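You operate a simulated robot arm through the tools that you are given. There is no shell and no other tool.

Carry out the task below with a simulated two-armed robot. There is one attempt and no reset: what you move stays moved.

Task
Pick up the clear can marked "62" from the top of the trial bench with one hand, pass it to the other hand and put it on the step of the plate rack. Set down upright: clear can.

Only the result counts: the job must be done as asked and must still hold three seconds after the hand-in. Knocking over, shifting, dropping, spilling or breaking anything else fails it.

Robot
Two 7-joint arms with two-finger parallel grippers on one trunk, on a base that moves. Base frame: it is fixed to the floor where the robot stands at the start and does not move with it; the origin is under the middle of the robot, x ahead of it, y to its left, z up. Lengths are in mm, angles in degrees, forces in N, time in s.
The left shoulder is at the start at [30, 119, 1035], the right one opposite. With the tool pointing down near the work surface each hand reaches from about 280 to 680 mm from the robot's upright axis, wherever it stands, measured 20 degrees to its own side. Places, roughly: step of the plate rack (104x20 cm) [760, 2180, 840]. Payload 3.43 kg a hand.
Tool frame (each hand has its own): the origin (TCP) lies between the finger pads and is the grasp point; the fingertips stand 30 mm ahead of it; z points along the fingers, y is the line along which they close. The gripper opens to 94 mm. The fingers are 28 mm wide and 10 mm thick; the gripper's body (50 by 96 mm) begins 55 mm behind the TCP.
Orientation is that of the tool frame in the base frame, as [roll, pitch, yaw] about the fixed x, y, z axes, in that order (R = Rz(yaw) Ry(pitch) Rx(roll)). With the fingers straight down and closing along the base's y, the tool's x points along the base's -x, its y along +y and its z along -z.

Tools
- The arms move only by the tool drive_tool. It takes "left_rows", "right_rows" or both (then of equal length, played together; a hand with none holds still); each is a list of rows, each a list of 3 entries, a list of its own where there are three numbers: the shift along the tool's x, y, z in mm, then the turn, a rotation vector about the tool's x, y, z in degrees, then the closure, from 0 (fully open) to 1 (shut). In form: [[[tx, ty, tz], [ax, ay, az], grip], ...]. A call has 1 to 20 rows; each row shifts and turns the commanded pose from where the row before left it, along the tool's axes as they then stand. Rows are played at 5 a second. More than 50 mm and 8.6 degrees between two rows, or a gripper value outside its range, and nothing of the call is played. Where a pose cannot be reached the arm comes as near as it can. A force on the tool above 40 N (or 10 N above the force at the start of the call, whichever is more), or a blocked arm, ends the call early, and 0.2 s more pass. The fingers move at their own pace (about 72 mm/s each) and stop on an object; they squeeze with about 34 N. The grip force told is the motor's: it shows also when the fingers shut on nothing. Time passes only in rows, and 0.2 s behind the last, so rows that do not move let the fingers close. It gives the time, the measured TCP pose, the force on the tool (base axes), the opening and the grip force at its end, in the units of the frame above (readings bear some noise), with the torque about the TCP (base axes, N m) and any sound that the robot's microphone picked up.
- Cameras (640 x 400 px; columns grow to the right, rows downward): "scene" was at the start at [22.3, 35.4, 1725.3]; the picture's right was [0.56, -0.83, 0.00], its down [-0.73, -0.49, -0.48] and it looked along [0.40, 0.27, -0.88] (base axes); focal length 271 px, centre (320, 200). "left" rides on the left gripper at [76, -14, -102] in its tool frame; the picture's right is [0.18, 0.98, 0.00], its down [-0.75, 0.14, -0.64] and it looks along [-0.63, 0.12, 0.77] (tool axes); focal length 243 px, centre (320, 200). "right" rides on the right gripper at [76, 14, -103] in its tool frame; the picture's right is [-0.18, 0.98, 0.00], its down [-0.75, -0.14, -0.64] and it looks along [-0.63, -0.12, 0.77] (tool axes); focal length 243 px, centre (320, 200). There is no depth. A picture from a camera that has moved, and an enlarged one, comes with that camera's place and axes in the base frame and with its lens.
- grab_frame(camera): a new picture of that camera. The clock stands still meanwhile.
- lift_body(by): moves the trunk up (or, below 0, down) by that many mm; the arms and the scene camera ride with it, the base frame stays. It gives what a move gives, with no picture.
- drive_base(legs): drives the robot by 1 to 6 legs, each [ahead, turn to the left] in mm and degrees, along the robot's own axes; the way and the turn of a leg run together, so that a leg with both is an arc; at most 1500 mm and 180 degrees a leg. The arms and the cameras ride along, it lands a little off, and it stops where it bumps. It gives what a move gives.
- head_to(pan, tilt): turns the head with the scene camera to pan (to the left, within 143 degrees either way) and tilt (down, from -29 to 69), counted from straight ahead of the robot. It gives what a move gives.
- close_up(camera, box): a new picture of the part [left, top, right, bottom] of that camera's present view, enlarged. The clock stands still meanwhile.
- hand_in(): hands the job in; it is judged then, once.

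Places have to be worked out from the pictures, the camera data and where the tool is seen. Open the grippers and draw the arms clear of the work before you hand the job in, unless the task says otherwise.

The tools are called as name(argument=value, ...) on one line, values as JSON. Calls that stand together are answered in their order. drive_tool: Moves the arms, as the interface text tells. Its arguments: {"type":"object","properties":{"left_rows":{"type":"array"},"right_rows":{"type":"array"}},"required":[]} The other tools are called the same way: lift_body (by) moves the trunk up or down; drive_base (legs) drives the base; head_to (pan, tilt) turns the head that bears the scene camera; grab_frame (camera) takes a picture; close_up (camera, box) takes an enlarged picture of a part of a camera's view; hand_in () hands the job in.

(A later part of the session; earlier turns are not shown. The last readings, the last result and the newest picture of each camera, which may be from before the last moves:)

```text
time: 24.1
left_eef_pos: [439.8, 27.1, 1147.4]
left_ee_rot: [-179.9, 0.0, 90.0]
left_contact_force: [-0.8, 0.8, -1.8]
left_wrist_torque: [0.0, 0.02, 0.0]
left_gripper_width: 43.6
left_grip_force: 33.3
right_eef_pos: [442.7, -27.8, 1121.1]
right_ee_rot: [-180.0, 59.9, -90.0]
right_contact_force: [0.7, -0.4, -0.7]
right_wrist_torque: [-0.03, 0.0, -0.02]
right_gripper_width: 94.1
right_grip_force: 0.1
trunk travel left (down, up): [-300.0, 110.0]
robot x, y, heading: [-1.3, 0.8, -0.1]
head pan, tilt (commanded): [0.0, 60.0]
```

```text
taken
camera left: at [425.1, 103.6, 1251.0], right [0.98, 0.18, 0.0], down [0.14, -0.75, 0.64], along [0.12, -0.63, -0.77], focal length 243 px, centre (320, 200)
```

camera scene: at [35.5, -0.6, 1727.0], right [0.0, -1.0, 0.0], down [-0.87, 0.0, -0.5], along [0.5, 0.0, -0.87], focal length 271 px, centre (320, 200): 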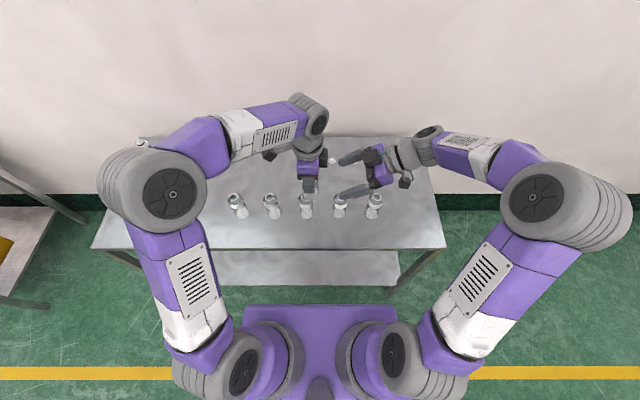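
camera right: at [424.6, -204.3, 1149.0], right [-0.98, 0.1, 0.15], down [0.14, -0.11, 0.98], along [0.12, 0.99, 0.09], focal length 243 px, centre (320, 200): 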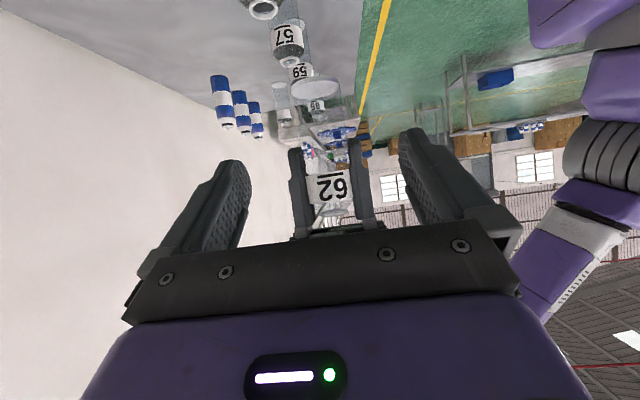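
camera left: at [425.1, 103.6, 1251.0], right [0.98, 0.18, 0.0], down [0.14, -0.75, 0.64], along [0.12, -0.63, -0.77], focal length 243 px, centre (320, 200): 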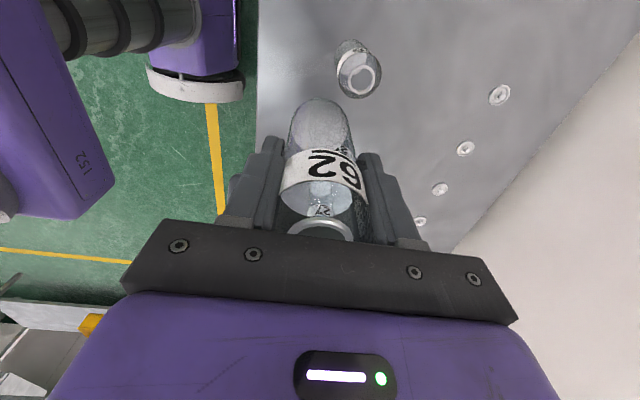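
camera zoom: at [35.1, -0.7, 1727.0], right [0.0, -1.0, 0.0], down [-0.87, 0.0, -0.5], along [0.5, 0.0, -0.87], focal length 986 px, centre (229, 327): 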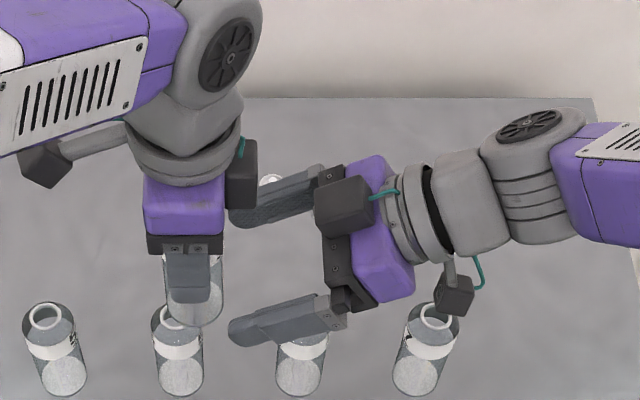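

Right camera puts the can base at z≈1067.6, x≈440.4, in agreement. I make the last 43 mm along the axis with small corrections, gripper still open.

drive_tool(right_rows=[[[-0.5, 0.5, 14.5], [0, 0, 0], 0], [[-0.5, 0.5, 14.5], [0, 0, 0], 0], [[-0.5, 0.5, 14.4], [0, 0, 0], 0], [[0, 0, 0], [0, 0, 0], 0], [[0, 0, 0], [0, 0, 0], 0]])

grab_frame(camera="right")

close_up(camera="scene", box=[270, 110, 420, 220])

grab_frame(camera="left")

```text
time: 25.3
left_eef_pos: [440.3, 27.6, 1148.3]
left_ee_rot: [-179.9, 0.0, 89.9]
left_contact_force: [-0.1, -1.7, -0.5]
left_wrist_torque: [-0.02, -0.02, -0.01]
left_gripper_width: 43.8
left_grip_force: 33.8
right_eef_pos: [440.0, 11.1, 1100.5]
right_ee_rot: [-179.9, 60.0, -89.9]
right_contact_force: [0.4, -0.4, 0.2]
right_wrist_torque: [-0.02, -0.01, 0.02]
right_gripper_width: 93.7
right_grip_force: 0.1
trunk travel left (down, up): [-300.0, 110.0]
robot x, y, heading: [-3.4, 2.1, -0.2]
head pan, tilt (commanded): [0.0, 60.0]
```

```text
taken
camera right: at [426.1, -116.0, 1085.9], right [-0.98, 0.09, 0.16], down [0.14, -0.18, 0.97], along [0.12, 0.98, 0.16], focal length 243 px, centre (320, 200)
```

right: 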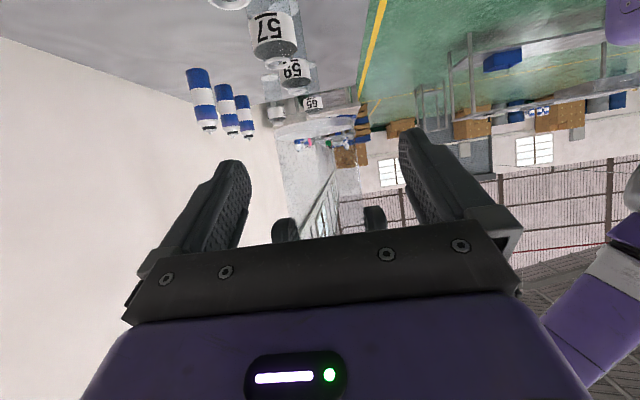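

```text
3.64 times, centred on (345, 165) of scene
camera zoom: at [35.1, -0.7, 1727.0], right [0.0, -1.0, 0.0], down [-0.87, 0.0, -0.5], along [0.5, 0.0, -0.87], focal length 986 px, centre (229, 327)
```

zoom: 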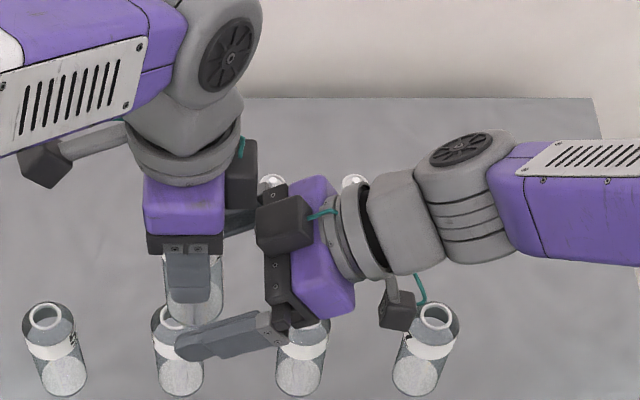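

```text
taken
camera left: at [425.1, 103.5, 1251.0], right [0.98, 0.18, 0.0], down [0.14, -0.75, 0.64], along [0.12, -0.63, -0.77], focal length 243 px, centre (320, 200)
```

left: 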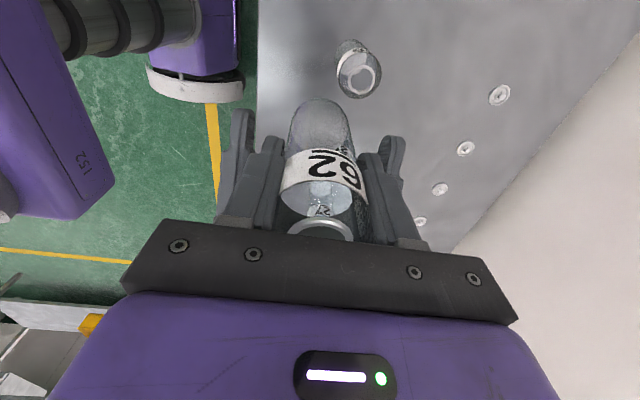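

Both right fingers straddle the can below the left fingertips with no contact forces. I close the right gripper partway first and check.

drive_tool(right_rows=[[[0, 0, 0], [0, 0, 0], 0.2], [[0, 0, 0], [0, 0, 0], 0.4], [[0, 0, 0], [0, 0, 0], 0.42], [[0, 0, 0], [0, 0, 0], 0.42]])

close_up(camera="left", box=[200, 60, 440, 260])

close_up(camera="right", box=[160, 60, 480, 260])

```text
time: 26.3
left_eef_pos: [441.1, 28.2, 1148.5]
left_ee_rot: [179.9, 0.0, 90.0]
left_contact_force: [0.7, 0.2, -1.1]
left_wrist_torque: [0.02, 0.0, 0.02]
left_gripper_width: 43.5
left_grip_force: 33.8
right_eef_pos: [439.7, 11.5, 1099.9]
right_ee_rot: [179.9, 60.0, -90.0]
right_contact_force: [0.4, 1.2, -0.2]
right_wrist_torque: [-0.01, -0.04, 0.0]
right_gripper_width: 54.6
right_grip_force: 0.1
trunk travel left (down, up): [-300.0, 110.0]
robot x, y, heading: [1.0, 0.3, 0.0]
head pan, tilt (commanded): [0.0, 60.0]
```

```text
2.00 times, centred on (320, 160) of left
camera zoom: at [425.0, 103.5, 1251.0], right [0.98, 0.18, 0.0], down [0.14, -0.75, 0.64], along [0.12, -0.63, -0.77], focal length 485 px, centre (320, 280)
```

zoom: 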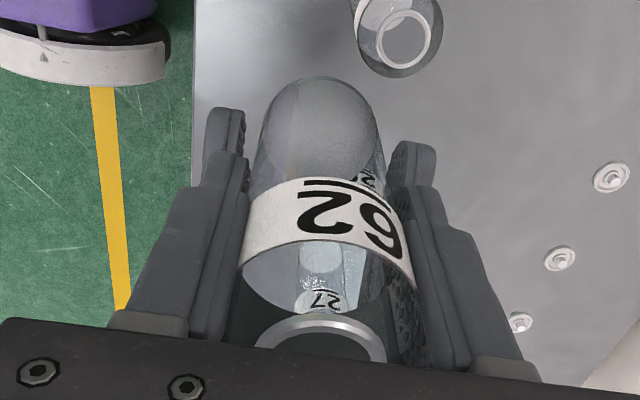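

```text
2.00 times, centred on (320, 160) of right
camera zoom: at [426.1, -116.1, 1086.0], right [-0.98, 0.09, 0.16], down [0.14, -0.18, 0.97], along [0.12, 0.98, 0.16], focal length 485 px, centre (320, 280)
```

zoom: 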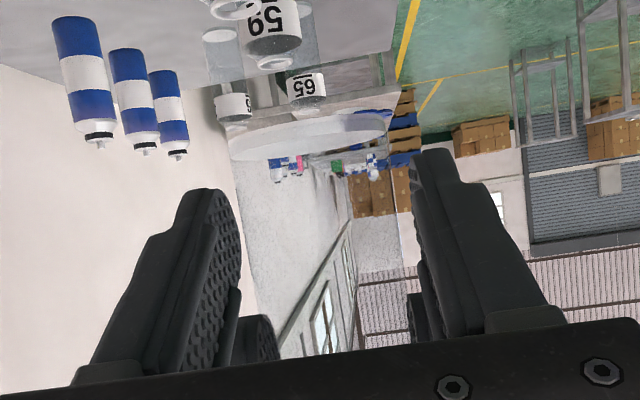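

Clearances look right: right fingers flank the lower can body just under the left fingertips. I close the right gripper fully onto the can.

drive_tool(right_rows=[[[0, 0, 0], [0, 0, 0], 0.48], [[0, 0, 0], [0, 0, 0], 0.54], [[0, 0, 0], [0, 0, 0], 1], [[0, 0, 0], [0, 0, 0], 1], [[0, 0, 0], [0, 0, 0], 1]])

close_up(camera="left", box=[200, 60, 440, 260])

close_up(camera="right", box=[160, 60, 480, 260])

```text
time: 27.5
left_eef_pos: [440.4, 27.3, 1147.3]
left_ee_rot: [-180.0, 0.0, 89.9]
left_contact_force: [-0.8, 2.2, -0.6]
left_wrist_torque: [0.02, 0.03, -0.05]
left_gripper_width: 43.8
left_grip_force: 33.4
right_eef_pos: [439.6, 11.3, 1100.6]
right_ee_rot: [-179.9, 59.9, -90.0]
right_contact_force: [-0.8, -3.0, 0.3]
right_wrist_torque: [0.15, 0.08, 0.04]
right_gripper_width: 44.0
right_grip_force: 33.9
trunk travel left (down, up): [-300.0, 110.0]
robot x, y, heading: [-0.2, 1.7, -0.3]
head pan, tilt (commanded): [0.0, 60.0]
```

```text
2.00 times, centred on (320, 160) of left
camera zoom: at [425.1, 103.7, 1251.0], right [0.98, 0.18, 0.0], down [0.14, -0.75, 0.64], along [0.12, -0.63, -0.77], focal length 485 px, centre (320, 280)
```

zoom: 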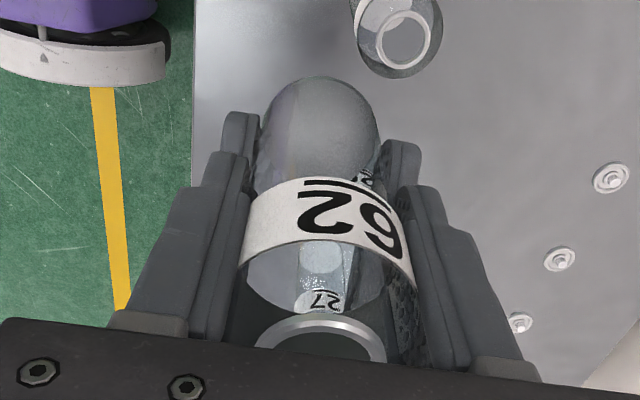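

```text
2.00 times, centred on (320, 160) of right
camera zoom: at [426.2, -116.3, 1086.0], right [-0.98, 0.09, 0.16], down [0.14, -0.18, 0.97], along [0.12, 0.98, 0.16], focal length 485 px, centre (320, 280)
```

zoom: 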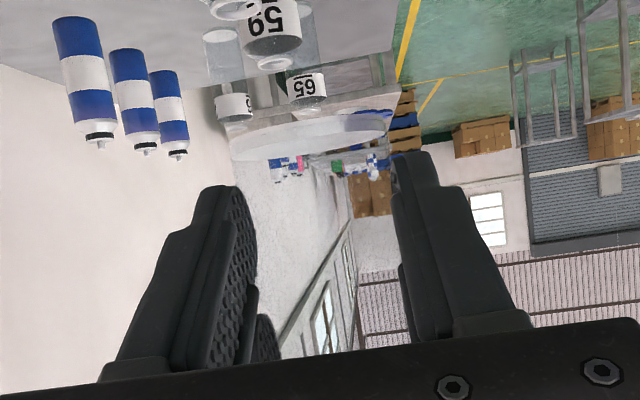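

Right grips at 44.0 mm with 34 N, and the forces on both hands remain small. I open the left fingers, then raise the left hand straight up.

drive_tool(left_rows=[[[0, 0, 0], [0, 0, 0], 0.4], [[0, 0, 0], [0, 0, 0], 0.2], [[0, 0, 0], [0, 0, 0], 0.1], [[0, 0, -15], [0, 0, 0], 0], [[0, 0, -25], [0, 0, 0], 0], [[0, 0, -35], [0, 0, 0], 0], [[0, 0, -35], [0, 0, 0], 0], [[0, 0, -35], [0, 0, 0], 0], [[0, 0, 0], [0, 0, 0], 0]])

grab_frame(camera="left")

grab_frame(camera="right")

grab_frame(camera="scene")

```text
time: 29.5
left_eef_pos: [436.7, 25.9, 1290.9]
left_ee_rot: [-180.0, 0.1, 90.0]
left_contact_force: [-0.3, 0.0, -0.3]
left_wrist_torque: [0.02, -0.01, -0.02]
left_gripper_width: 93.9
left_grip_force: 0.1
right_eef_pos: [440.4, 11.5, 1100.3]
right_ee_rot: [180.0, 60.0, -90.1]
right_contact_force: [-0.7, -0.3, -0.2]
right_wrist_torque: [0.0, -0.01, -0.01]
right_gripper_width: 43.5
right_grip_force: 33.7
trunk travel left (down, up): [-300.0, 110.0]
robot x, y, heading: [1.5, 2.5, -0.2]
head pan, tilt (commanded): [0.0, 60.0]
```

```text
taken
camera left: at [422.3, 101.5, 1394.4], right [0.98, 0.18, 0.0], down [0.14, -0.75, 0.64], along [0.12, -0.63, -0.77], focal length 243 px, centre (320, 200)
```

left: 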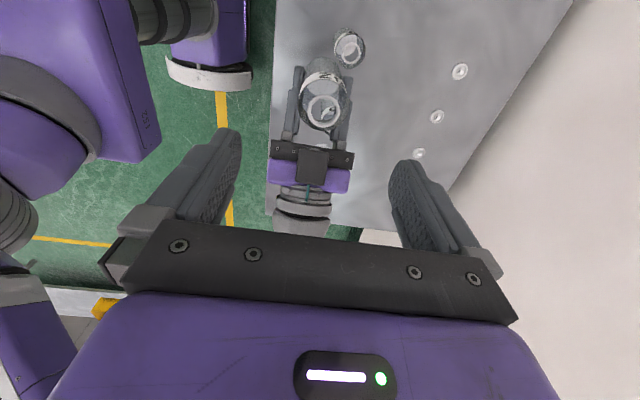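

```text
taken
camera right: at [426.2, -116.0, 1086.0], right [-0.98, 0.09, 0.16], down [0.14, -0.18, 0.97], along [0.12, 0.98, 0.16], focal length 243 px, centre (320, 200)
```

right: 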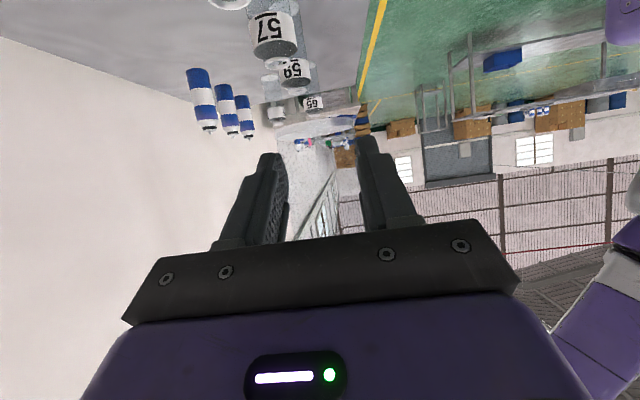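

```text
taken
camera scene: at [35.1, -0.6, 1727.0], right [0.0, -1.0, 0.0], down [-0.87, 0.0, -0.5], along [0.5, 0.0, -0.87], focal length 271 px, centre (320, 200)
```

scene: 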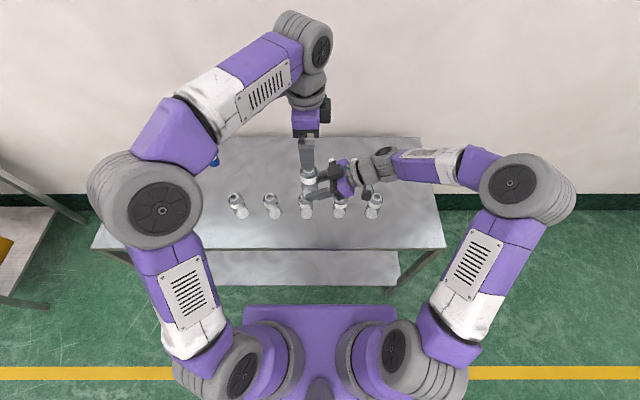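

The can has been passed: the right hand holds it upright alone. Now I move the free left hand to the left side and down so its camera can look at the robot's base and judge driving clearances.

drive_tool(left_rows=[[[38.5, -21.5, 0], [0, 0, 0], 0], [[38.5, -21.5, 0], [0, 0, 0], 0], [[38.5, -21.5, 0], [0, 0, 0], 0], [[38.5, -21.5, 0], [0, 0, 0], 0], [[38.5, -21.5, 0], [0, 0, 0], 0], [[38.5, -21.5, 0], [0, 0, 0], 0], [[38.5, -21.5, 0], [0, 0, 0], 0], [[38.5, -21.5, 0], [0, 0, 0], 0], [[38.5, -21.5, 0], [0, 0, 0], 0], [[38.5, -21.5, 0], [0, 0, 0], 0], [[38.5, -21.5, 0], [0, 0, 0], 0], [[0, 0, 30], [0, 0, 0], 0], [[0, 0, 30], [0, 0, 0], 0], [[0, 0, 30], [0, 0, 0], 0], [[0, 0, 30], [0, 0, 0], 0], [[0, 0, 30], [0, 0, 0], 0]])

grab_frame(camera="left")

grab_frame(camera="scene")

```text
time: 32.9
left_eef_pos: [204.7, 447.6, 1140.3]
left_ee_rot: [-180.0, -0.1, 90.0]
left_contact_force: [0.4, -0.5, -0.2]
left_wrist_torque: [0.0, 0.0, -0.02]
left_gripper_width: 93.9
left_grip_force: 0.1
right_eef_pos: [440.0, 11.7, 1099.9]
right_ee_rot: [-180.0, 59.9, -90.0]
right_contact_force: [-0.5, 0.0, 0.2]
right_wrist_torque: [-0.02, 0.03, 0.0]
right_gripper_width: 43.3
right_grip_force: 33.8
trunk travel left (down, up): [-300.0, 110.0]
robot x, y, heading: [0.0, -1.7, -0.1]
head pan, tilt (commanded): [0.0, 60.0]
```

```text
taken
camera left: at [190.1, 523.5, 1244.1], right [0.98, 0.18, 0.0], down [0.14, -0.75, 0.64], along [0.12, -0.63, -0.77], focal length 243 px, centre (320, 200)
```

left: 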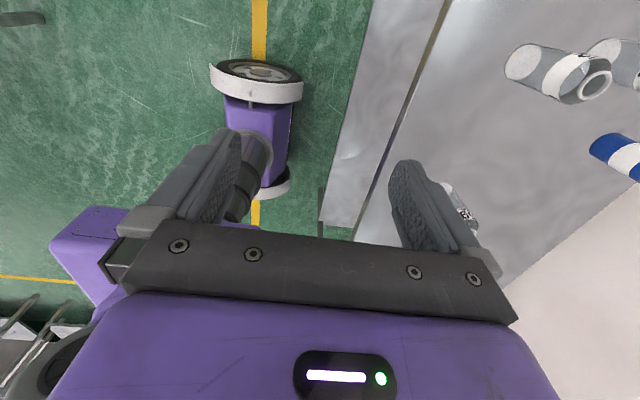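

```text
taken
camera scene: at [35.6, -0.5, 1727.0], right [0.0, -1.0, 0.0], down [-0.87, 0.0, -0.5], along [0.5, 0.0, -0.87], focal length 271 px, centre (320, 200)
```

scene: 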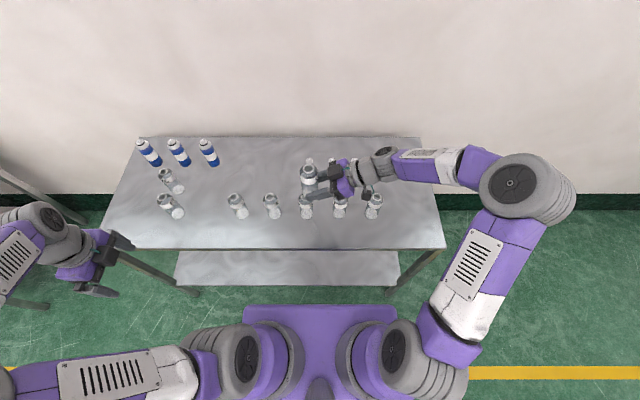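

The left camera shows the robot's base from above-left (a narrow purple axle body with a wheel at each end). I enlarge it to measure.

close_up(camera="left", box=[180, 30, 420, 250])

```text
1.82 times, centred on (300, 140) of left
camera zoom: at [190.1, 523.5, 1244.1], right [0.98, 0.18, 0.0], down [0.14, -0.75, 0.64], along [0.12, -0.63, -0.77], focal length 441 px, centre (356, 309)
```

zoom: 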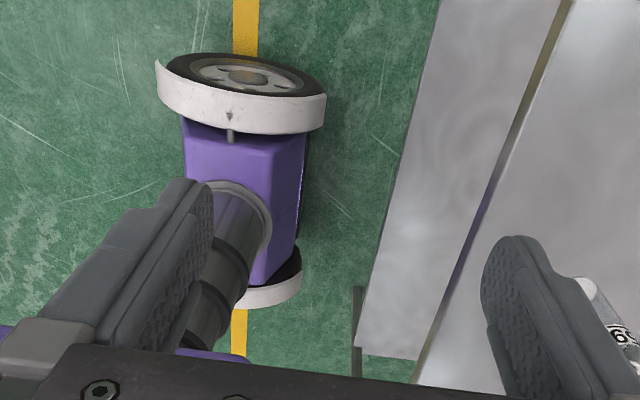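

The base is small: wheels of ~185 mm radius at y≈±255, so the front of the robot is about x≈190. I plan to stand in front of the rack facing it. First I back straight off the bench by 250 mm.

drive_base(legs=[[-250, 0]])

head_to(pan=100, tilt=40)

grab_frame(camera="scene")

grab_frame(camera="right")

```text
time: 34.8
left_eef_pos: [-47.5, 447.2, 1142.0]
left_ee_rot: [180.0, 0.0, 89.7]
left_contact_force: [-0.2, 0.6, 0.4]
left_wrist_torque: [0.02, -0.03, -0.02]
left_gripper_width: 94.3
left_grip_force: 0.0
right_eef_pos: [185.0, 9.5, 1100.1]
right_ee_rot: [179.9, 60.1, -90.4]
right_contact_force: [-0.4, -0.1, 0.1]
right_wrist_torque: [0.0, -0.02, 0.0]
right_gripper_width: 43.4
right_grip_force: 33.7
trunk travel left (down, up): [-300.0, 110.0]
robot x, y, heading: [-257.0, 2.9, -0.5]
head pan, tilt (commanded): [0.0, 60.0]
```

```text
time: 36.5
left_eef_pos: [-46.5, 447.1, 1140.9]
left_ee_rot: [180.0, 0.0, 89.5]
left_contact_force: [0.5, 0.4, 0.7]
left_wrist_torque: [-0.01, 0.01, 0.01]
left_gripper_width: 93.8
left_grip_force: 0.1
right_eef_pos: [186.1, 9.0, 1101.4]
right_ee_rot: [-179.9, 60.1, -90.4]
right_contact_force: [-0.2, -0.9, 0.6]
right_wrist_torque: [-0.02, 0.01, -0.01]
right_gripper_width: 43.4
right_grip_force: 34.4
trunk travel left (down, up): [-300.0, 110.0]
robot x, y, heading: [-253.9, 0.0, -0.4]
head pan, tilt (commanded): [100.0, 40.0]
```

```text
taken
camera scene: at [-299.9, 84.1, 1753.7], right [0.99, 0.17, 0.0], down [0.11, -0.63, -0.77], along [-0.13, 0.76, -0.64], focal length 271 px, centre (320, 200)
```

scene: 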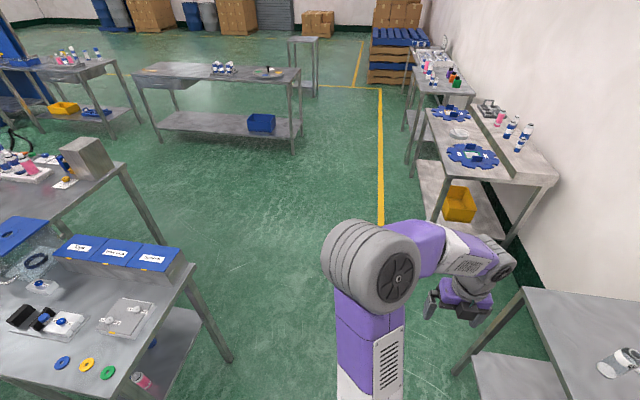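

```text
taken
camera right: at [171.2, -118.2, 1085.9], right [-0.98, 0.1, 0.16], down [0.14, -0.18, 0.97], along [0.12, 0.98, 0.16], focal length 243 px, centre (320, 200)
```

right: 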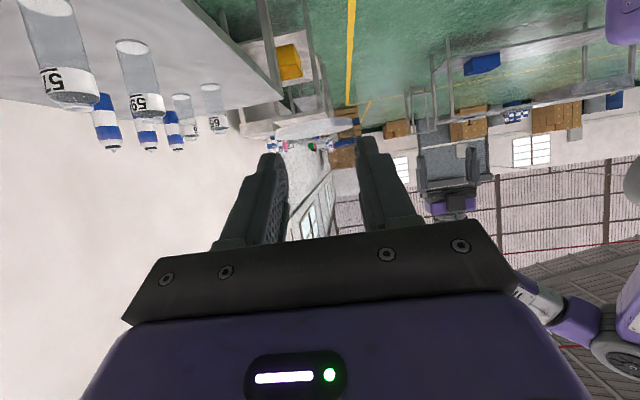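

The aisle is clear. Next I yaw the right hand −90° about vertical, keeping the can upright, so the fingers point ahead of the robot.

drive_tool(right_rows=[[[0, 0, 0], [7.085, 0, 4.09], 1], [[0, 0, 0], [7.085, 0, 4.09], 1], [[0, 0, 0], [7.085, 0, 4.09], 1], [[0, 0, 0], [7.085, 0, 4.09], 1], [[0, 0, 0], [7.085, 0, 4.09], 1], [[0, 0, 0], [7.085, 0, 4.09], 1], [[0, 0, 0], [7.085, 0, 4.09], 1], [[0, 0, 0], [7.085, 0, 4.09], 1], [[0, 0, 0], [7.085, 0, 4.09], 1], [[0, 0, 0], [7.085, 0, 4.09], 1], [[0, 0, 0], [7.085, 0, 4.09], 1], [[0, 0, 0], [0, 0, 0], 1]])

head_to(pan=0, tilt=60)

grab_frame(camera="scene")

```text
time: 39.1
left_eef_pos: [-46.8, 446.6, 1142.5]
left_ee_rot: [180.0, 0.1, 89.7]
left_contact_force: [0.1, 0.7, -0.2]
left_wrist_torque: [-0.01, 0.0, -0.02]
left_gripper_width: 93.9
left_grip_force: 0.1
right_eef_pos: [185.3, 8.9, 1101.0]
right_ee_rot: [179.9, 59.9, 179.4]
right_contact_force: [-0.5, -0.4, 0.5]
right_wrist_torque: [0.01, 0.01, 0.04]
right_gripper_width: 43.1
right_grip_force: 34.0
trunk travel left (down, up): [-300.0, 110.0]
robot x, y, heading: [-255.4, 1.5, -0.6]
head pan, tilt (commanded): [100.0, 40.0]
```

```text
time: 40.9
left_eef_pos: [-46.0, 447.5, 1142.3]
left_ee_rot: [-180.0, 0.0, 89.6]
left_contact_force: [0.3, 0.4, 0.0]
left_wrist_torque: [0.0, -0.03, 0.03]
left_gripper_width: 94.1
left_grip_force: 0.0
right_eef_pos: [187.3, 10.5, 1100.2]
right_ee_rot: [180.0, 59.9, 179.6]
right_contact_force: [-1.0, -0.1, 0.0]
right_wrist_torque: [-0.02, -0.01, -0.01]
right_gripper_width: 43.2
right_grip_force: 33.8
trunk travel left (down, up): [-300.0, 110.0]
robot x, y, heading: [-255.2, 0.4, -0.7]
head pan, tilt (commanded): [0.0, 60.0]
```

```text
taken
camera scene: at [-219.2, -0.1, 1727.0], right [-0.01, -1.0, 0.0], down [-0.87, 0.01, -0.5], along [0.5, 0.0, -0.87], focal length 271 px, centre (320, 200)
```

scene: 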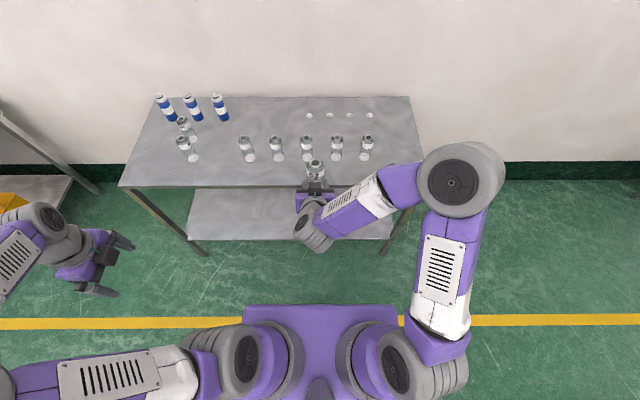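

The can is now held ahead of the robot. I shift the right hand to the right a bit, then turn left, drive along the aisle to y≈1820, and turn to face the rack.

drive_tool(right_rows=[[[0, -20, 0], [0, 0, 0], 1], [[0, -35, 0], [0, 0, 0], 1], [[0, -35, 0], [0, 0, 0], 1], [[0, -30, 0], [0, 0, 0], 1], [[0, 0, 0], [0, 0, 0], 1]])

drive_base(legs=[[0, 90.6], [900, 0]])

head_to(pan=-40, tilt=35)

grab_frame(camera="scene")

```text
time: 42.1
left_eef_pos: [-45.4, 447.9, 1141.7]
left_ee_rot: [-179.9, 0.0, 89.6]
left_contact_force: [-0.4, 0.3, -0.8]
left_wrist_torque: [-0.03, -0.01, -0.03]
left_gripper_width: 93.9
left_grip_force: 0.1
right_eef_pos: [189.7, -107.2, 1100.8]
right_ee_rot: [-180.0, 59.9, 179.7]
right_contact_force: [1.0, 0.7, 0.4]
right_wrist_torque: [-0.03, 0.01, 0.02]
right_gripper_width: 43.0
right_grip_force: 34.0
right hand out of reach, approached as far as the arm can: row 4
trunk travel left (down, up): [-300.0, 110.0]
robot x, y, heading: [-256.7, -2.6, -0.4]
head pan, tilt (commanded): [0.0, 60.0]
```

```text
time: 50.7
left_eef_pos: [-711.3, 1105.4, 1142.3]
left_ee_rot: [-180.0, 0.0, -178.8]
left_contact_force: [-0.2, -0.3, 0.3]
left_wrist_torque: [-0.01, 0.0, -0.01]
left_gripper_width: 93.8
left_grip_force: 0.1
right_eef_pos: [-163.9, 1354.6, 1100.9]
right_ee_rot: [179.9, 59.8, -88.8]
right_contact_force: [-0.1, 0.3, -0.5]
right_wrist_torque: [-0.03, 0.02, 0.0]
right_gripper_width: 43.0
right_grip_force: 33.9
trunk travel left (down, up): [-300.0, 110.0]
robot x, y, heading: [-259.7, 907.9, 90.9]
head pan, tilt (commanded): [0.0, 60.0]
```

```text
time: 51.8
left_eef_pos: [-711.5, 1104.6, 1141.0]
left_ee_rot: [-179.9, 0.1, -178.9]
left_contact_force: [-0.5, 0.4, -0.4]
left_wrist_torque: [-0.02, 0.02, 0.0]
left_gripper_width: 93.8
left_grip_force: 0.1
right_eef_pos: [-161.6, 1355.0, 1101.4]
right_ee_rot: [-180.0, 59.8, -88.7]
right_contact_force: [-0.5, 0.0, -0.3]
right_wrist_torque: [-0.02, -0.02, 0.02]
right_gripper_width: 43.1
right_grip_force: 34.0
trunk travel left (down, up): [-300.0, 110.0]
robot x, y, heading: [-260.5, 912.2, 91.0]
head pan, tilt (commanded): [-40.0, 35.0]
```

```text
taken
camera scene: at [-205.8, 947.0, 1761.2], right [0.78, -0.63, 0.0], down [-0.36, -0.45, -0.82], along [0.51, 0.64, -0.57], focal length 271 px, centre (320, 200)
```

scene: 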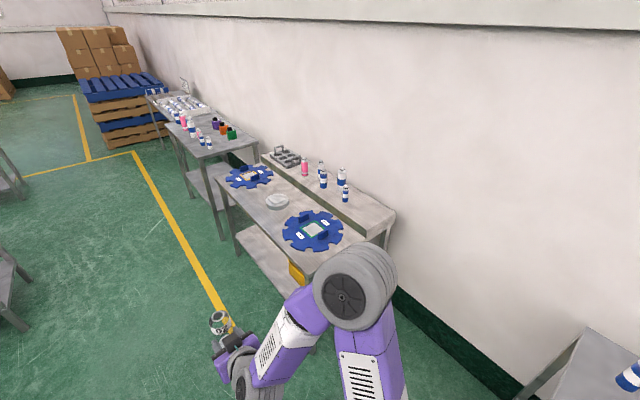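

The aisle is free and the rack lies ahead-right. I enlarge the rack view to refine the step's edges and the nearest objects on it.

close_up(camera="scene", box=[220, 140, 420, 290])

close_up(camera="scene", box=[190, 295, 260, 365])

```text
2.67 times, centred on (320, 215) of scene
camera zoom: at [-205.8, 947.0, 1761.2], right [0.78, -0.63, 0.0], down [-0.36, -0.45, -0.82], along [0.51, 0.64, -0.57], focal length 723 px, centre (320, 160)
```

zoom: 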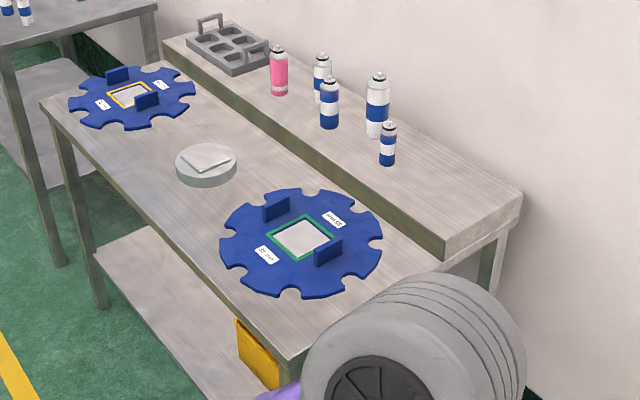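

```text
5.71 times, centred on (225, 330) of scene
camera zoom: at [-205.8, 947.0, 1761.2], right [0.78, -0.63, 0.0], down [-0.36, -0.45, -0.82], along [0.51, 0.64, -0.57], focal length 1549 px, centre (863, -543)
```

zoom: 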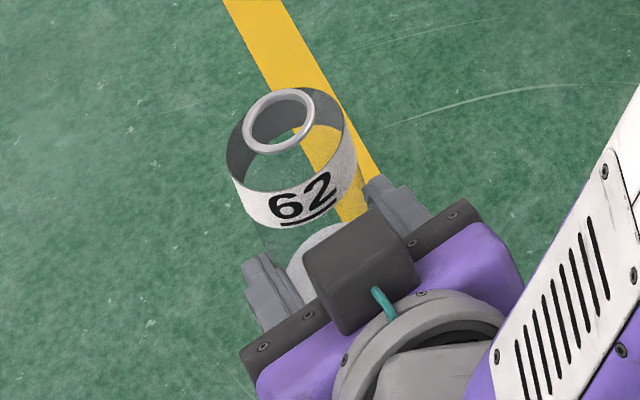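

The step top runs x≈646–878 from y≈1620, lower table z≈783 with front edge x≈265; nearest bottle on the step is at ≈(730,1867). My placing spot is about (715,1740). I drive on to y≈1880 and turn to face the rack, staying at x≈−260 for now.

drive_base(legs=[[970, 0], [0, -91]])

head_to(pan=-10, tilt=42)

grab_frame(camera="scene")

grab_frame(camera="right")

```text
time: 60.8
left_eef_pos: [-40.1, 2305.0, 1140.6]
left_ee_rot: [180.0, -0.1, 86.2]
left_contact_force: [-0.5, -1.2, -0.2]
left_wrist_torque: [0.0, -0.02, -0.01]
left_gripper_width: 94.0
left_grip_force: 0.1
right_eef_pos: [162.4, 1737.5, 1101.3]
right_ee_rot: [180.0, 59.9, 176.2]
right_contact_force: [-0.5, -0.4, -0.2]
right_wrist_torque: [-0.03, 0.02, -0.03]
right_gripper_width: 43.0
right_grip_force: 33.9
trunk travel left (down, up): [-300.0, 110.0]
robot x, y, heading: [-267.2, 1875.6, -4.1]
head pan, tilt (commanded): [-40.0, 35.0]
```

```text
time: 61.7
left_eef_pos: [-39.5, 2306.5, 1141.9]
left_ee_rot: [180.0, 0.1, 86.3]
left_contact_force: [0.3, 0.5, 0.6]
left_wrist_torque: [0.0, -0.02, 0.01]
left_gripper_width: 93.9
left_grip_force: 0.1
right_eef_pos: [162.0, 1737.8, 1100.0]
right_ee_rot: [180.0, 59.9, 176.1]
right_contact_force: [0.5, 0.2, -0.4]
right_wrist_torque: [0.04, 0.02, -0.02]
right_gripper_width: 43.0
right_grip_force: 34.3
trunk travel left (down, up): [-300.0, 110.0]
robot x, y, heading: [-271.9, 1874.2, -4.0]
head pan, tilt (commanded): [-10.0, 42.0]
```

```text
taken
camera scene: at [-224.1, 1853.8, 1750.8], right [-0.24, -0.97, 0.0], down [-0.65, 0.16, -0.74], along [0.72, -0.18, -0.67], focal length 271 px, centre (320, 200)
```

scene: 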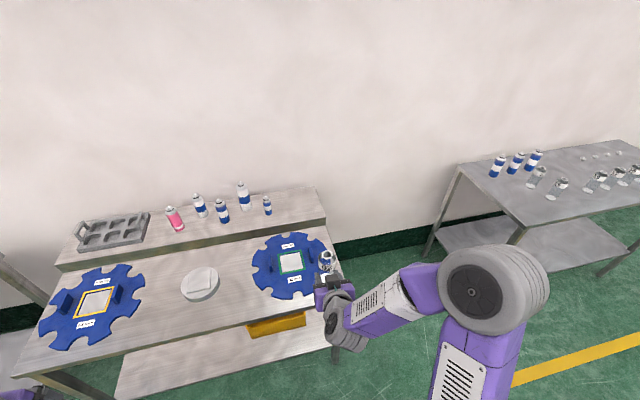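

```text
taken
camera right: at [37.2, 1759.2, 1086.7], right [0.16, 0.97, 0.16], down [-0.19, -0.13, 0.97], along [0.97, -0.18, 0.16], focal length 243 px, centre (320, 200)
```

right: 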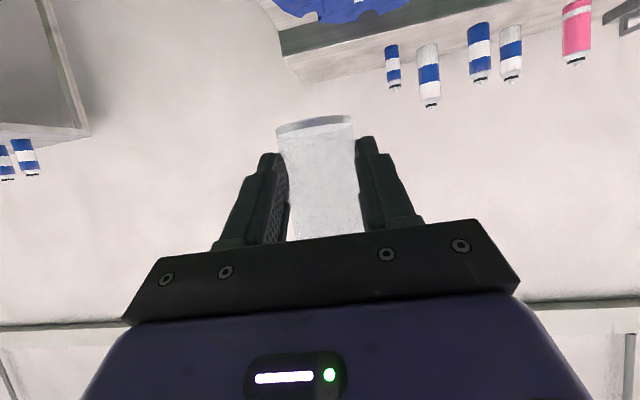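

Heading is −4°, so I correct it by +4° and approach to x≈25 (wheels' front ≈215, table edge ≈265).

drive_base(legs=[[0, 4], [200, 0]])

head_to(pan=-10, tilt=50)

grab_frame(camera="scene")

grab_frame(camera="left")

```text
time: 63.8
left_eef_pos: [130.1, 2320.8, 1141.9]
left_ee_rot: [180.0, -0.1, 90.0]
left_contact_force: [1.2, -0.1, 0.3]
left_wrist_torque: [0.01, -0.01, -0.03]
left_gripper_width: 93.9
left_grip_force: 0.1
right_eef_pos: [367.5, 1766.3, 1100.9]
right_ee_rot: [-179.9, 59.8, 180.0]
right_contact_force: [0.7, 0.9, 0.3]
right_wrist_torque: [0.03, 0.03, -0.01]
right_gripper_width: 43.1
right_grip_force: 33.2
trunk travel left (down, up): [-300.0, 110.0]
robot x, y, heading: [-76.2, 1871.3, -0.1]
head pan, tilt (commanded): [-10.0, 42.0]
```

```text
time: 64.5
left_eef_pos: [129.3, 2320.2, 1141.3]
left_ee_rot: [179.9, 0.1, 90.0]
left_contact_force: [-0.5, -0.1, -0.5]
left_wrist_torque: [0.02, 0.01, 0.03]
left_gripper_width: 94.1
left_grip_force: 0.2
right_eef_pos: [367.5, 1767.9, 1101.2]
right_ee_rot: [-179.9, 59.9, 180.0]
right_contact_force: [0.0, 0.1, -0.3]
right_wrist_torque: [-0.01, 0.0, -0.02]
right_gripper_width: 43.1
right_grip_force: 33.7
trunk travel left (down, up): [-300.0, 110.0]
robot x, y, heading: [-77.2, 1873.5, -0.3]
head pan, tilt (commanded): [-10.0, 50.0]
```

```text
taken
camera scene: at [-31.8, 1858.6, 1739.6], right [-0.17, -0.98, 0.0], down [-0.75, 0.13, -0.64], along [0.63, -0.11, -0.77], focal length 271 px, centre (320, 200)
```

scene: 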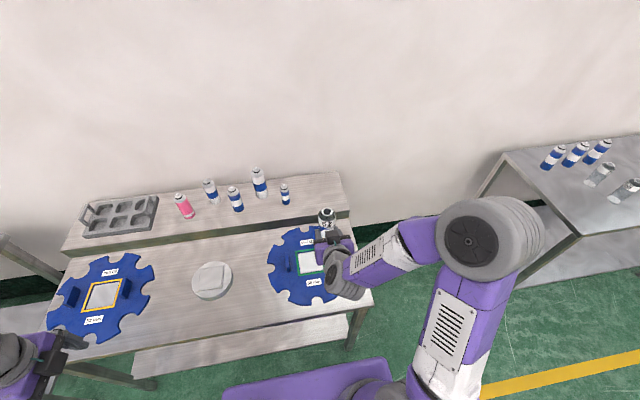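

```text
taken
camera left: at [114.3, 2395.9, 1244.7], right [0.98, 0.18, 0.0], down [0.14, -0.75, 0.64], along [0.12, -0.63, -0.77], focal length 243 px, centre (320, 200)
```

left: 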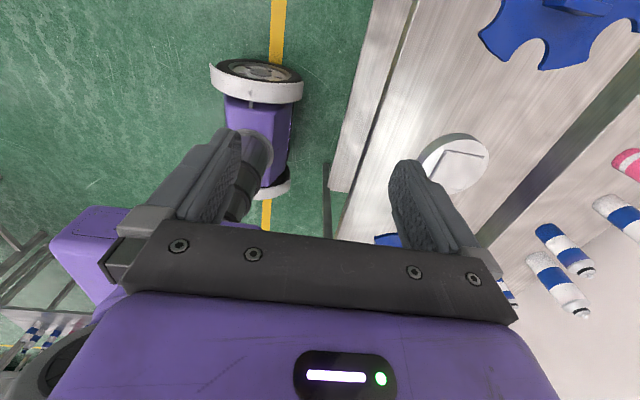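

The shelf and legs are recessed (front ≈320) and wheels have ample room. I advance another 110 mm to x≈33.

drive_base(legs=[[110, 0]])

grab_frame(camera="scene")

close_up(camera="scene", box=[220, 120, 400, 300])

grab_frame(camera="right")

```text
time: 65.6
left_eef_pos: [238.3, 2320.4, 1140.5]
left_ee_rot: [180.0, -0.1, 89.9]
left_contact_force: [-0.2, -0.4, 0.2]
left_wrist_torque: [0.02, 0.04, -0.01]
left_gripper_width: 94.0
left_grip_force: 0.0
right_eef_pos: [475.9, 1766.3, 1100.8]
right_ee_rot: [-180.0, 59.9, 179.9]
right_contact_force: [-0.8, -0.8, -0.1]
right_wrist_torque: [0.0, 0.02, 0.01]
right_gripper_width: 42.8
right_grip_force: 34.3
trunk travel left (down, up): [-300.0, 110.0]
robot x, y, heading: [33.0, 1873.6, -0.1]
head pan, tilt (commanded): [-10.0, 50.0]
```

```text
taken
camera scene: at [76.8, 1858.4, 1739.5], right [-0.18, -0.98, 0.0], down [-0.75, 0.13, -0.64], along [0.63, -0.11, -0.77], focal length 271 px, centre (320, 200)
```

scene: 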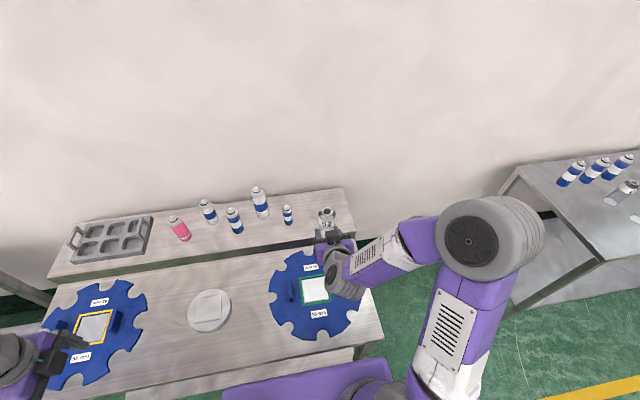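

```text
2.22 times, centred on (310, 210) of scene
camera zoom: at [76.8, 1858.4, 1739.5], right [-0.18, -0.98, 0.0], down [-0.75, 0.13, -0.64], along [0.63, -0.11, -0.77], focal length 602 px, centre (342, 178)
```

zoom: 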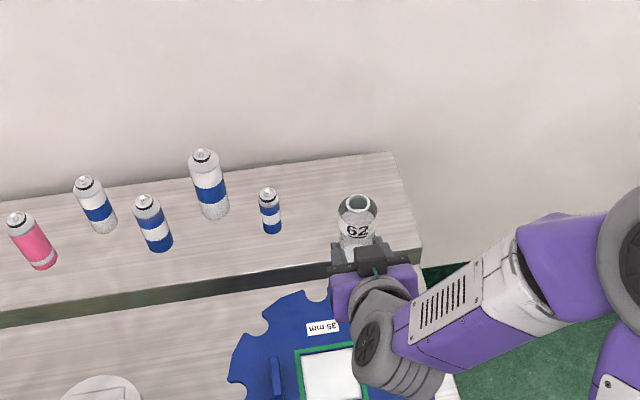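

```text
taken
camera right: at [349.8, 1779.5, 1086.7], right [0.09, 0.98, 0.16], down [-0.18, -0.14, 0.97], along [0.98, -0.12, 0.16], focal length 243 px, centre (320, 200)
```

right: 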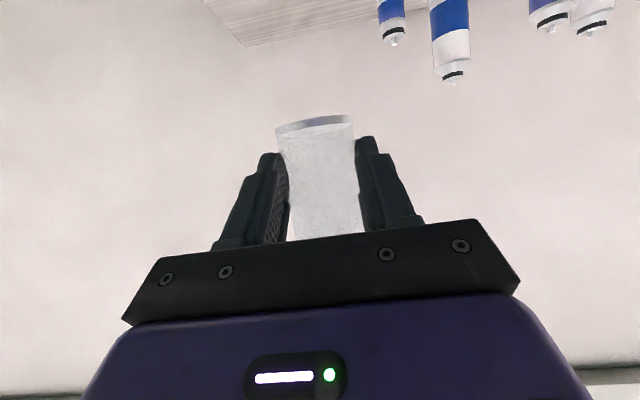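

Refined: step front corner ≈(637,1614), small bottle at ≈(723,1873); place target (712,1742). I move the can forward over the step at height, then lower to about 105 mm above it.

drive_tool(right_rows=[[[-18.3, -4, 31.8], [0, 0, 0], 1], [[-18.3, -4, 31.8], [0, 0, 0], 1], [[-18.3, -4, 31.8], [0, 0, 0], 1], [[-18.3, -4, 31.8], [0, 0, 0], 1], [[-18.3, -4, 31.8], [0, 0, 0], 1], [[-18.3, -4, 31.8], [0, 0, 0], 1], [[26, 0, 15], [0, 0, 0], 1], [[26, 0, 15], [0, 0, 0], 1], [[26, 0, 15], [0, 0, 0], 1], [[26, 0, 15], [0, 0, 0], 1], [[0, 0, 0], [0, 0, 0], 1]])

grab_frame(camera="scene")

close_up(camera="scene", box=[220, 120, 400, 300])

grab_frame(camera="right")

```text
time: 68.0
left_eef_pos: [236.5, 2319.9, 1141.4]
left_ee_rot: [180.0, 0.0, 89.8]
left_contact_force: [0.4, 0.1, -0.2]
left_wrist_torque: [-0.02, 0.02, 0.01]
left_gripper_width: 94.0
left_grip_force: 0.1
right_eef_pos: [695.5, 1742.1, 980.7]
right_ee_rot: [180.0, 60.0, 179.9]
right_contact_force: [-0.5, 0.5, 0.6]
right_wrist_torque: [0.03, 0.01, 0.0]
right_gripper_width: 43.0
right_grip_force: 33.7
trunk travel left (down, up): [-300.0, 110.0]
robot x, y, heading: [33.2, 1875.6, -0.0]
head pan, tilt (commanded): [-10.0, 50.0]
```

```text
taken
camera scene: at [75.9, 1858.6, 1739.6], right [-0.18, -0.98, 0.0], down [-0.75, 0.13, -0.64], along [0.63, -0.11, -0.77], focal length 271 px, centre (320, 200)
```

scene: 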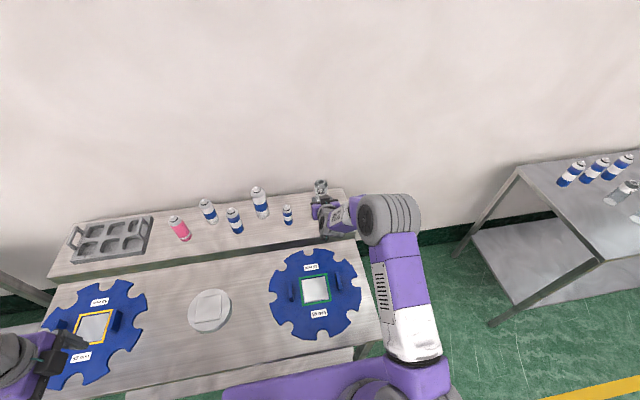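

```text
2.22 times, centred on (310, 210) of scene
camera zoom: at [75.9, 1858.6, 1739.6], right [-0.18, -0.98, 0.0], down [-0.75, 0.13, -0.64], along [0.63, -0.11, -0.77], focal length 602 px, centre (342, 178)
```

zoom: 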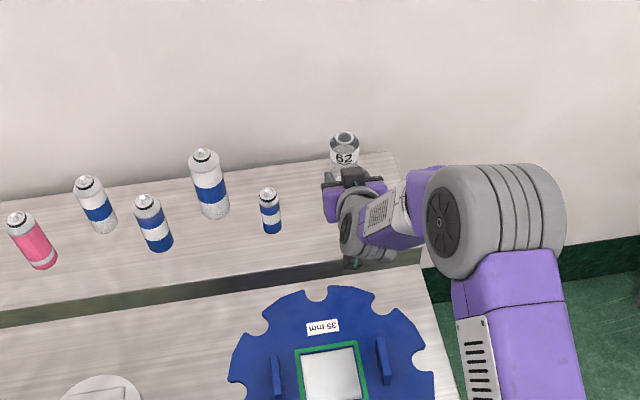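

```text
taken
camera right: at [570.1, 1755.6, 966.2], right [0.09, 0.98, 0.16], down [-0.18, -0.14, 0.97], along [0.98, -0.12, 0.16], focal length 243 px, centre (320, 200)
```

right: 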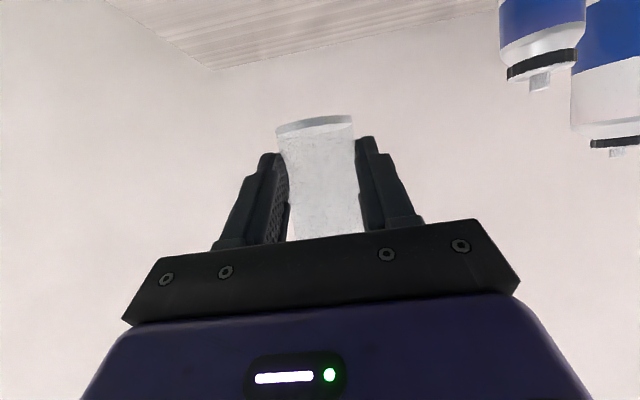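

The can is ~107 mm above the step, clear of the bottles. I lower 85 mm and recheck before the final slow descent.

drive_tool(right_rows=[[[21.65, 0, 12.5], [0, 0, 0], 1], [[21.65, 0, 12.5], [0, 0, 0], 1], [[17.3, 0, 10], [0, 0, 0], 1], [[13, 0, 7.5], [0, 0, 0], 1], [[0, 0, 0], [0, 0, 0], 1]])

close_up(camera="scene", box=[220, 120, 400, 300])

grab_frame(camera="right")

```text
time: 69.2
left_eef_pos: [238.0, 2320.1, 1141.3]
left_ee_rot: [180.0, -0.1, 90.0]
left_contact_force: [0.0, -0.4, -1.0]
left_wrist_torque: [0.04, 0.01, 0.01]
left_gripper_width: 93.6
left_grip_force: 0.1
right_eef_pos: [695.3, 1740.5, 893.6]
right_ee_rot: [-179.9, 60.0, 179.9]
right_contact_force: [-0.3, -0.2, 0.4]
right_wrist_torque: [0.01, 0.03, -0.01]
right_gripper_width: 43.1
right_grip_force: 34.1
trunk travel left (down, up): [-300.0, 110.0]
robot x, y, heading: [32.4, 1875.0, -0.2]
head pan, tilt (commanded): [-10.0, 50.0]
```

```text
2.22 times, centred on (310, 210) of scene
camera zoom: at [76.2, 1858.5, 1739.6], right [-0.18, -0.98, 0.0], down [-0.75, 0.13, -0.64], along [0.63, -0.11, -0.77], focal length 602 px, centre (342, 178)
```

zoom: 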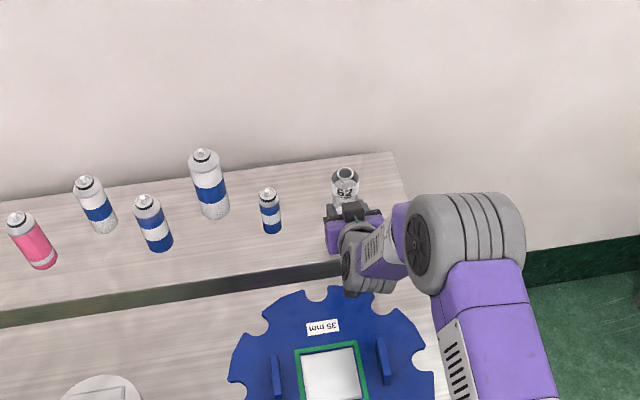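

```text
taken
camera right: at [569.4, 1754.2, 880.7], right [0.09, 0.98, 0.16], down [-0.18, -0.14, 0.97], along [0.98, -0.12, 0.16], focal length 243 px, centre (320, 200)
```

right: 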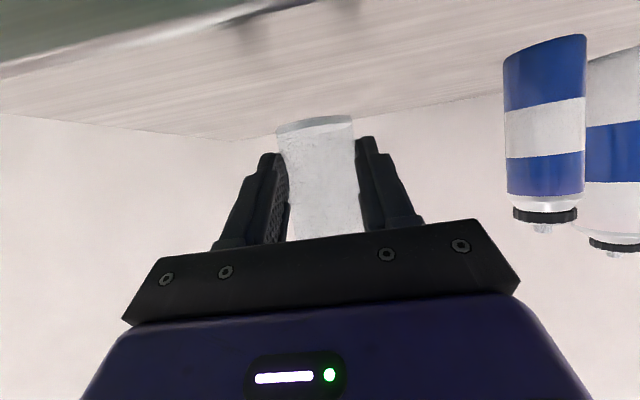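

No contact yet; base is ~20 mm above the step. I descend 14 mm slowly and read the force.

drive_tool(right_rows=[[[3.46, 0, 2], [0, 0, 0], 1], [[3.46, 0, 2], [0, 0, 0], 1], [[2.6, 0, 1.5], [0, 0, 0], 1], [[2.6, 0, 1.5], [0, 0, 0], 1], [[0, 0, 0], [0, 0, 0], 1]])

close_up(camera="right", box=[180, 40, 460, 260])

```text
time: 70.4
left_eef_pos: [236.5, 2319.9, 1140.1]
left_ee_rot: [180.0, 0.0, 89.9]
left_contact_force: [0.3, 0.0, 0.0]
left_wrist_torque: [0.04, -0.01, 0.01]
left_gripper_width: 94.1
left_grip_force: 0.0
right_eef_pos: [696.1, 1740.7, 879.4]
right_ee_rot: [180.0, 59.9, 180.0]
right_contact_force: [0.4, 0.4, 0.1]
right_wrist_torque: [0.03, 0.0, 0.02]
right_gripper_width: 42.8
right_grip_force: 34.3
trunk travel left (down, up): [-300.0, 110.0]
robot x, y, heading: [31.5, 1870.8, -0.2]
head pan, tilt (commanded): [-10.0, 50.0]
```

```text
1.82 times, centred on (320, 150) of right
camera zoom: at [569.6, 1755.4, 866.2], right [0.09, 0.98, 0.16], down [-0.18, -0.14, 0.97], along [0.98, -0.12, 0.16], focal length 441 px, centre (320, 291)
```

zoom: 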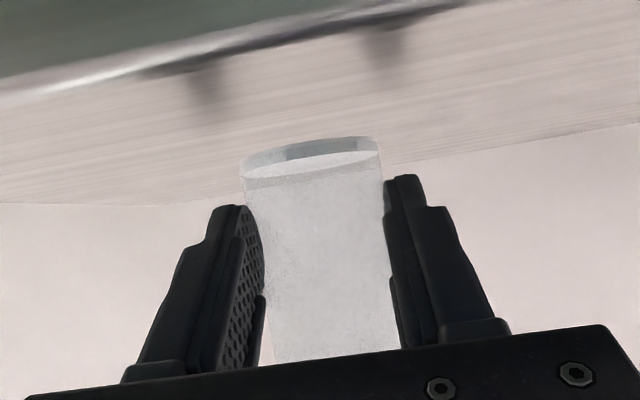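

No contact at TCP z=879. I continue in small steps, reading the force each time.

drive_tool(right_rows=[[[1.73, 0, 1], [0, 0, 0], 1], [[1.73, 0, 1], [0, 0, 0], 1], [[0, 0, 0], [0, 0, 0], 1]])

```text
time: 71.2
left_eef_pos: [236.7, 2319.1, 1141.0]
left_ee_rot: [180.0, -0.1, 89.8]
left_contact_force: [0.1, 0.0, 0.2]
left_wrist_torque: [0.01, 0.02, -0.01]
left_gripper_width: 94.2
left_grip_force: 0.0
right_eef_pos: [697.1, 1740.8, 876.1]
right_ee_rot: [180.0, 59.9, 180.0]
right_contact_force: [0.4, 0.4, -0.2]
right_wrist_torque: [-0.02, 0.02, -0.02]
right_gripper_width: 43.1
right_grip_force: 33.7
trunk travel left (down, up): [-300.0, 110.0]
robot x, y, heading: [32.6, 1874.9, -0.0]
head pan, tilt (commanded): [-10.0, 50.0]
```

Still free at 876; I go on by 2 mm.

drive_tool(right_rows=[[[1.73, 0, 1], [0, 0, 0], 1], [[0, 0, 0], [0, 0, 0], 1]])

drive_tool(right_rows=[[[0.87, 0, 0.5], [0, 0, 0], 1], [[0, 0, 0], [0, 0, 0], 1]])

```text
time: 71.8
left_eef_pos: [237.7, 2320.0, 1141.5]
left_ee_rot: [179.9, 0.1, 90.0]
left_contact_force: [-0.6, -0.2, 0.1]
left_wrist_torque: [-0.02, -0.03, -0.01]
left_gripper_width: 94.1
left_grip_force: 0.1
right_eef_pos: [695.7, 1742.1, 874.2]
right_ee_rot: [180.0, 60.1, 180.0]
right_contact_force: [-0.2, 2.1, 4.5]
right_wrist_torque: [0.07, -0.12, 0.04]
right_gripper_width: 43.0
right_grip_force: 33.9
trunk travel left (down, up): [-300.0, 110.0]
robot x, y, heading: [32.1, 1870.3, -0.2]
head pan, tilt (commanded): [-10.0, 50.0]
```

```text
time: 72.4
left_eef_pos: [236.8, 2320.4, 1142.2]
left_ee_rot: [179.9, 0.0, 90.0]
left_contact_force: [-0.5, 0.3, 0.2]
left_wrist_torque: [0.03, 0.03, 0.01]
left_gripper_width: 94.0
left_grip_force: 0.1
right_eef_pos: [695.8, 1741.6, 875.9]
right_ee_rot: [180.0, 60.2, -180.0]
right_contact_force: [-0.4, 1.7, 11.1]
right_wrist_torque: [0.04, -0.38, 0.04]
right_gripper_width: 43.3
right_grip_force: 34.1
trunk travel left (down, up): [-300.0, 110.0]
robot x, y, heading: [33.6, 1873.8, -0.0]
head pan, tilt (commanded): [-10.0, 50.0]
```

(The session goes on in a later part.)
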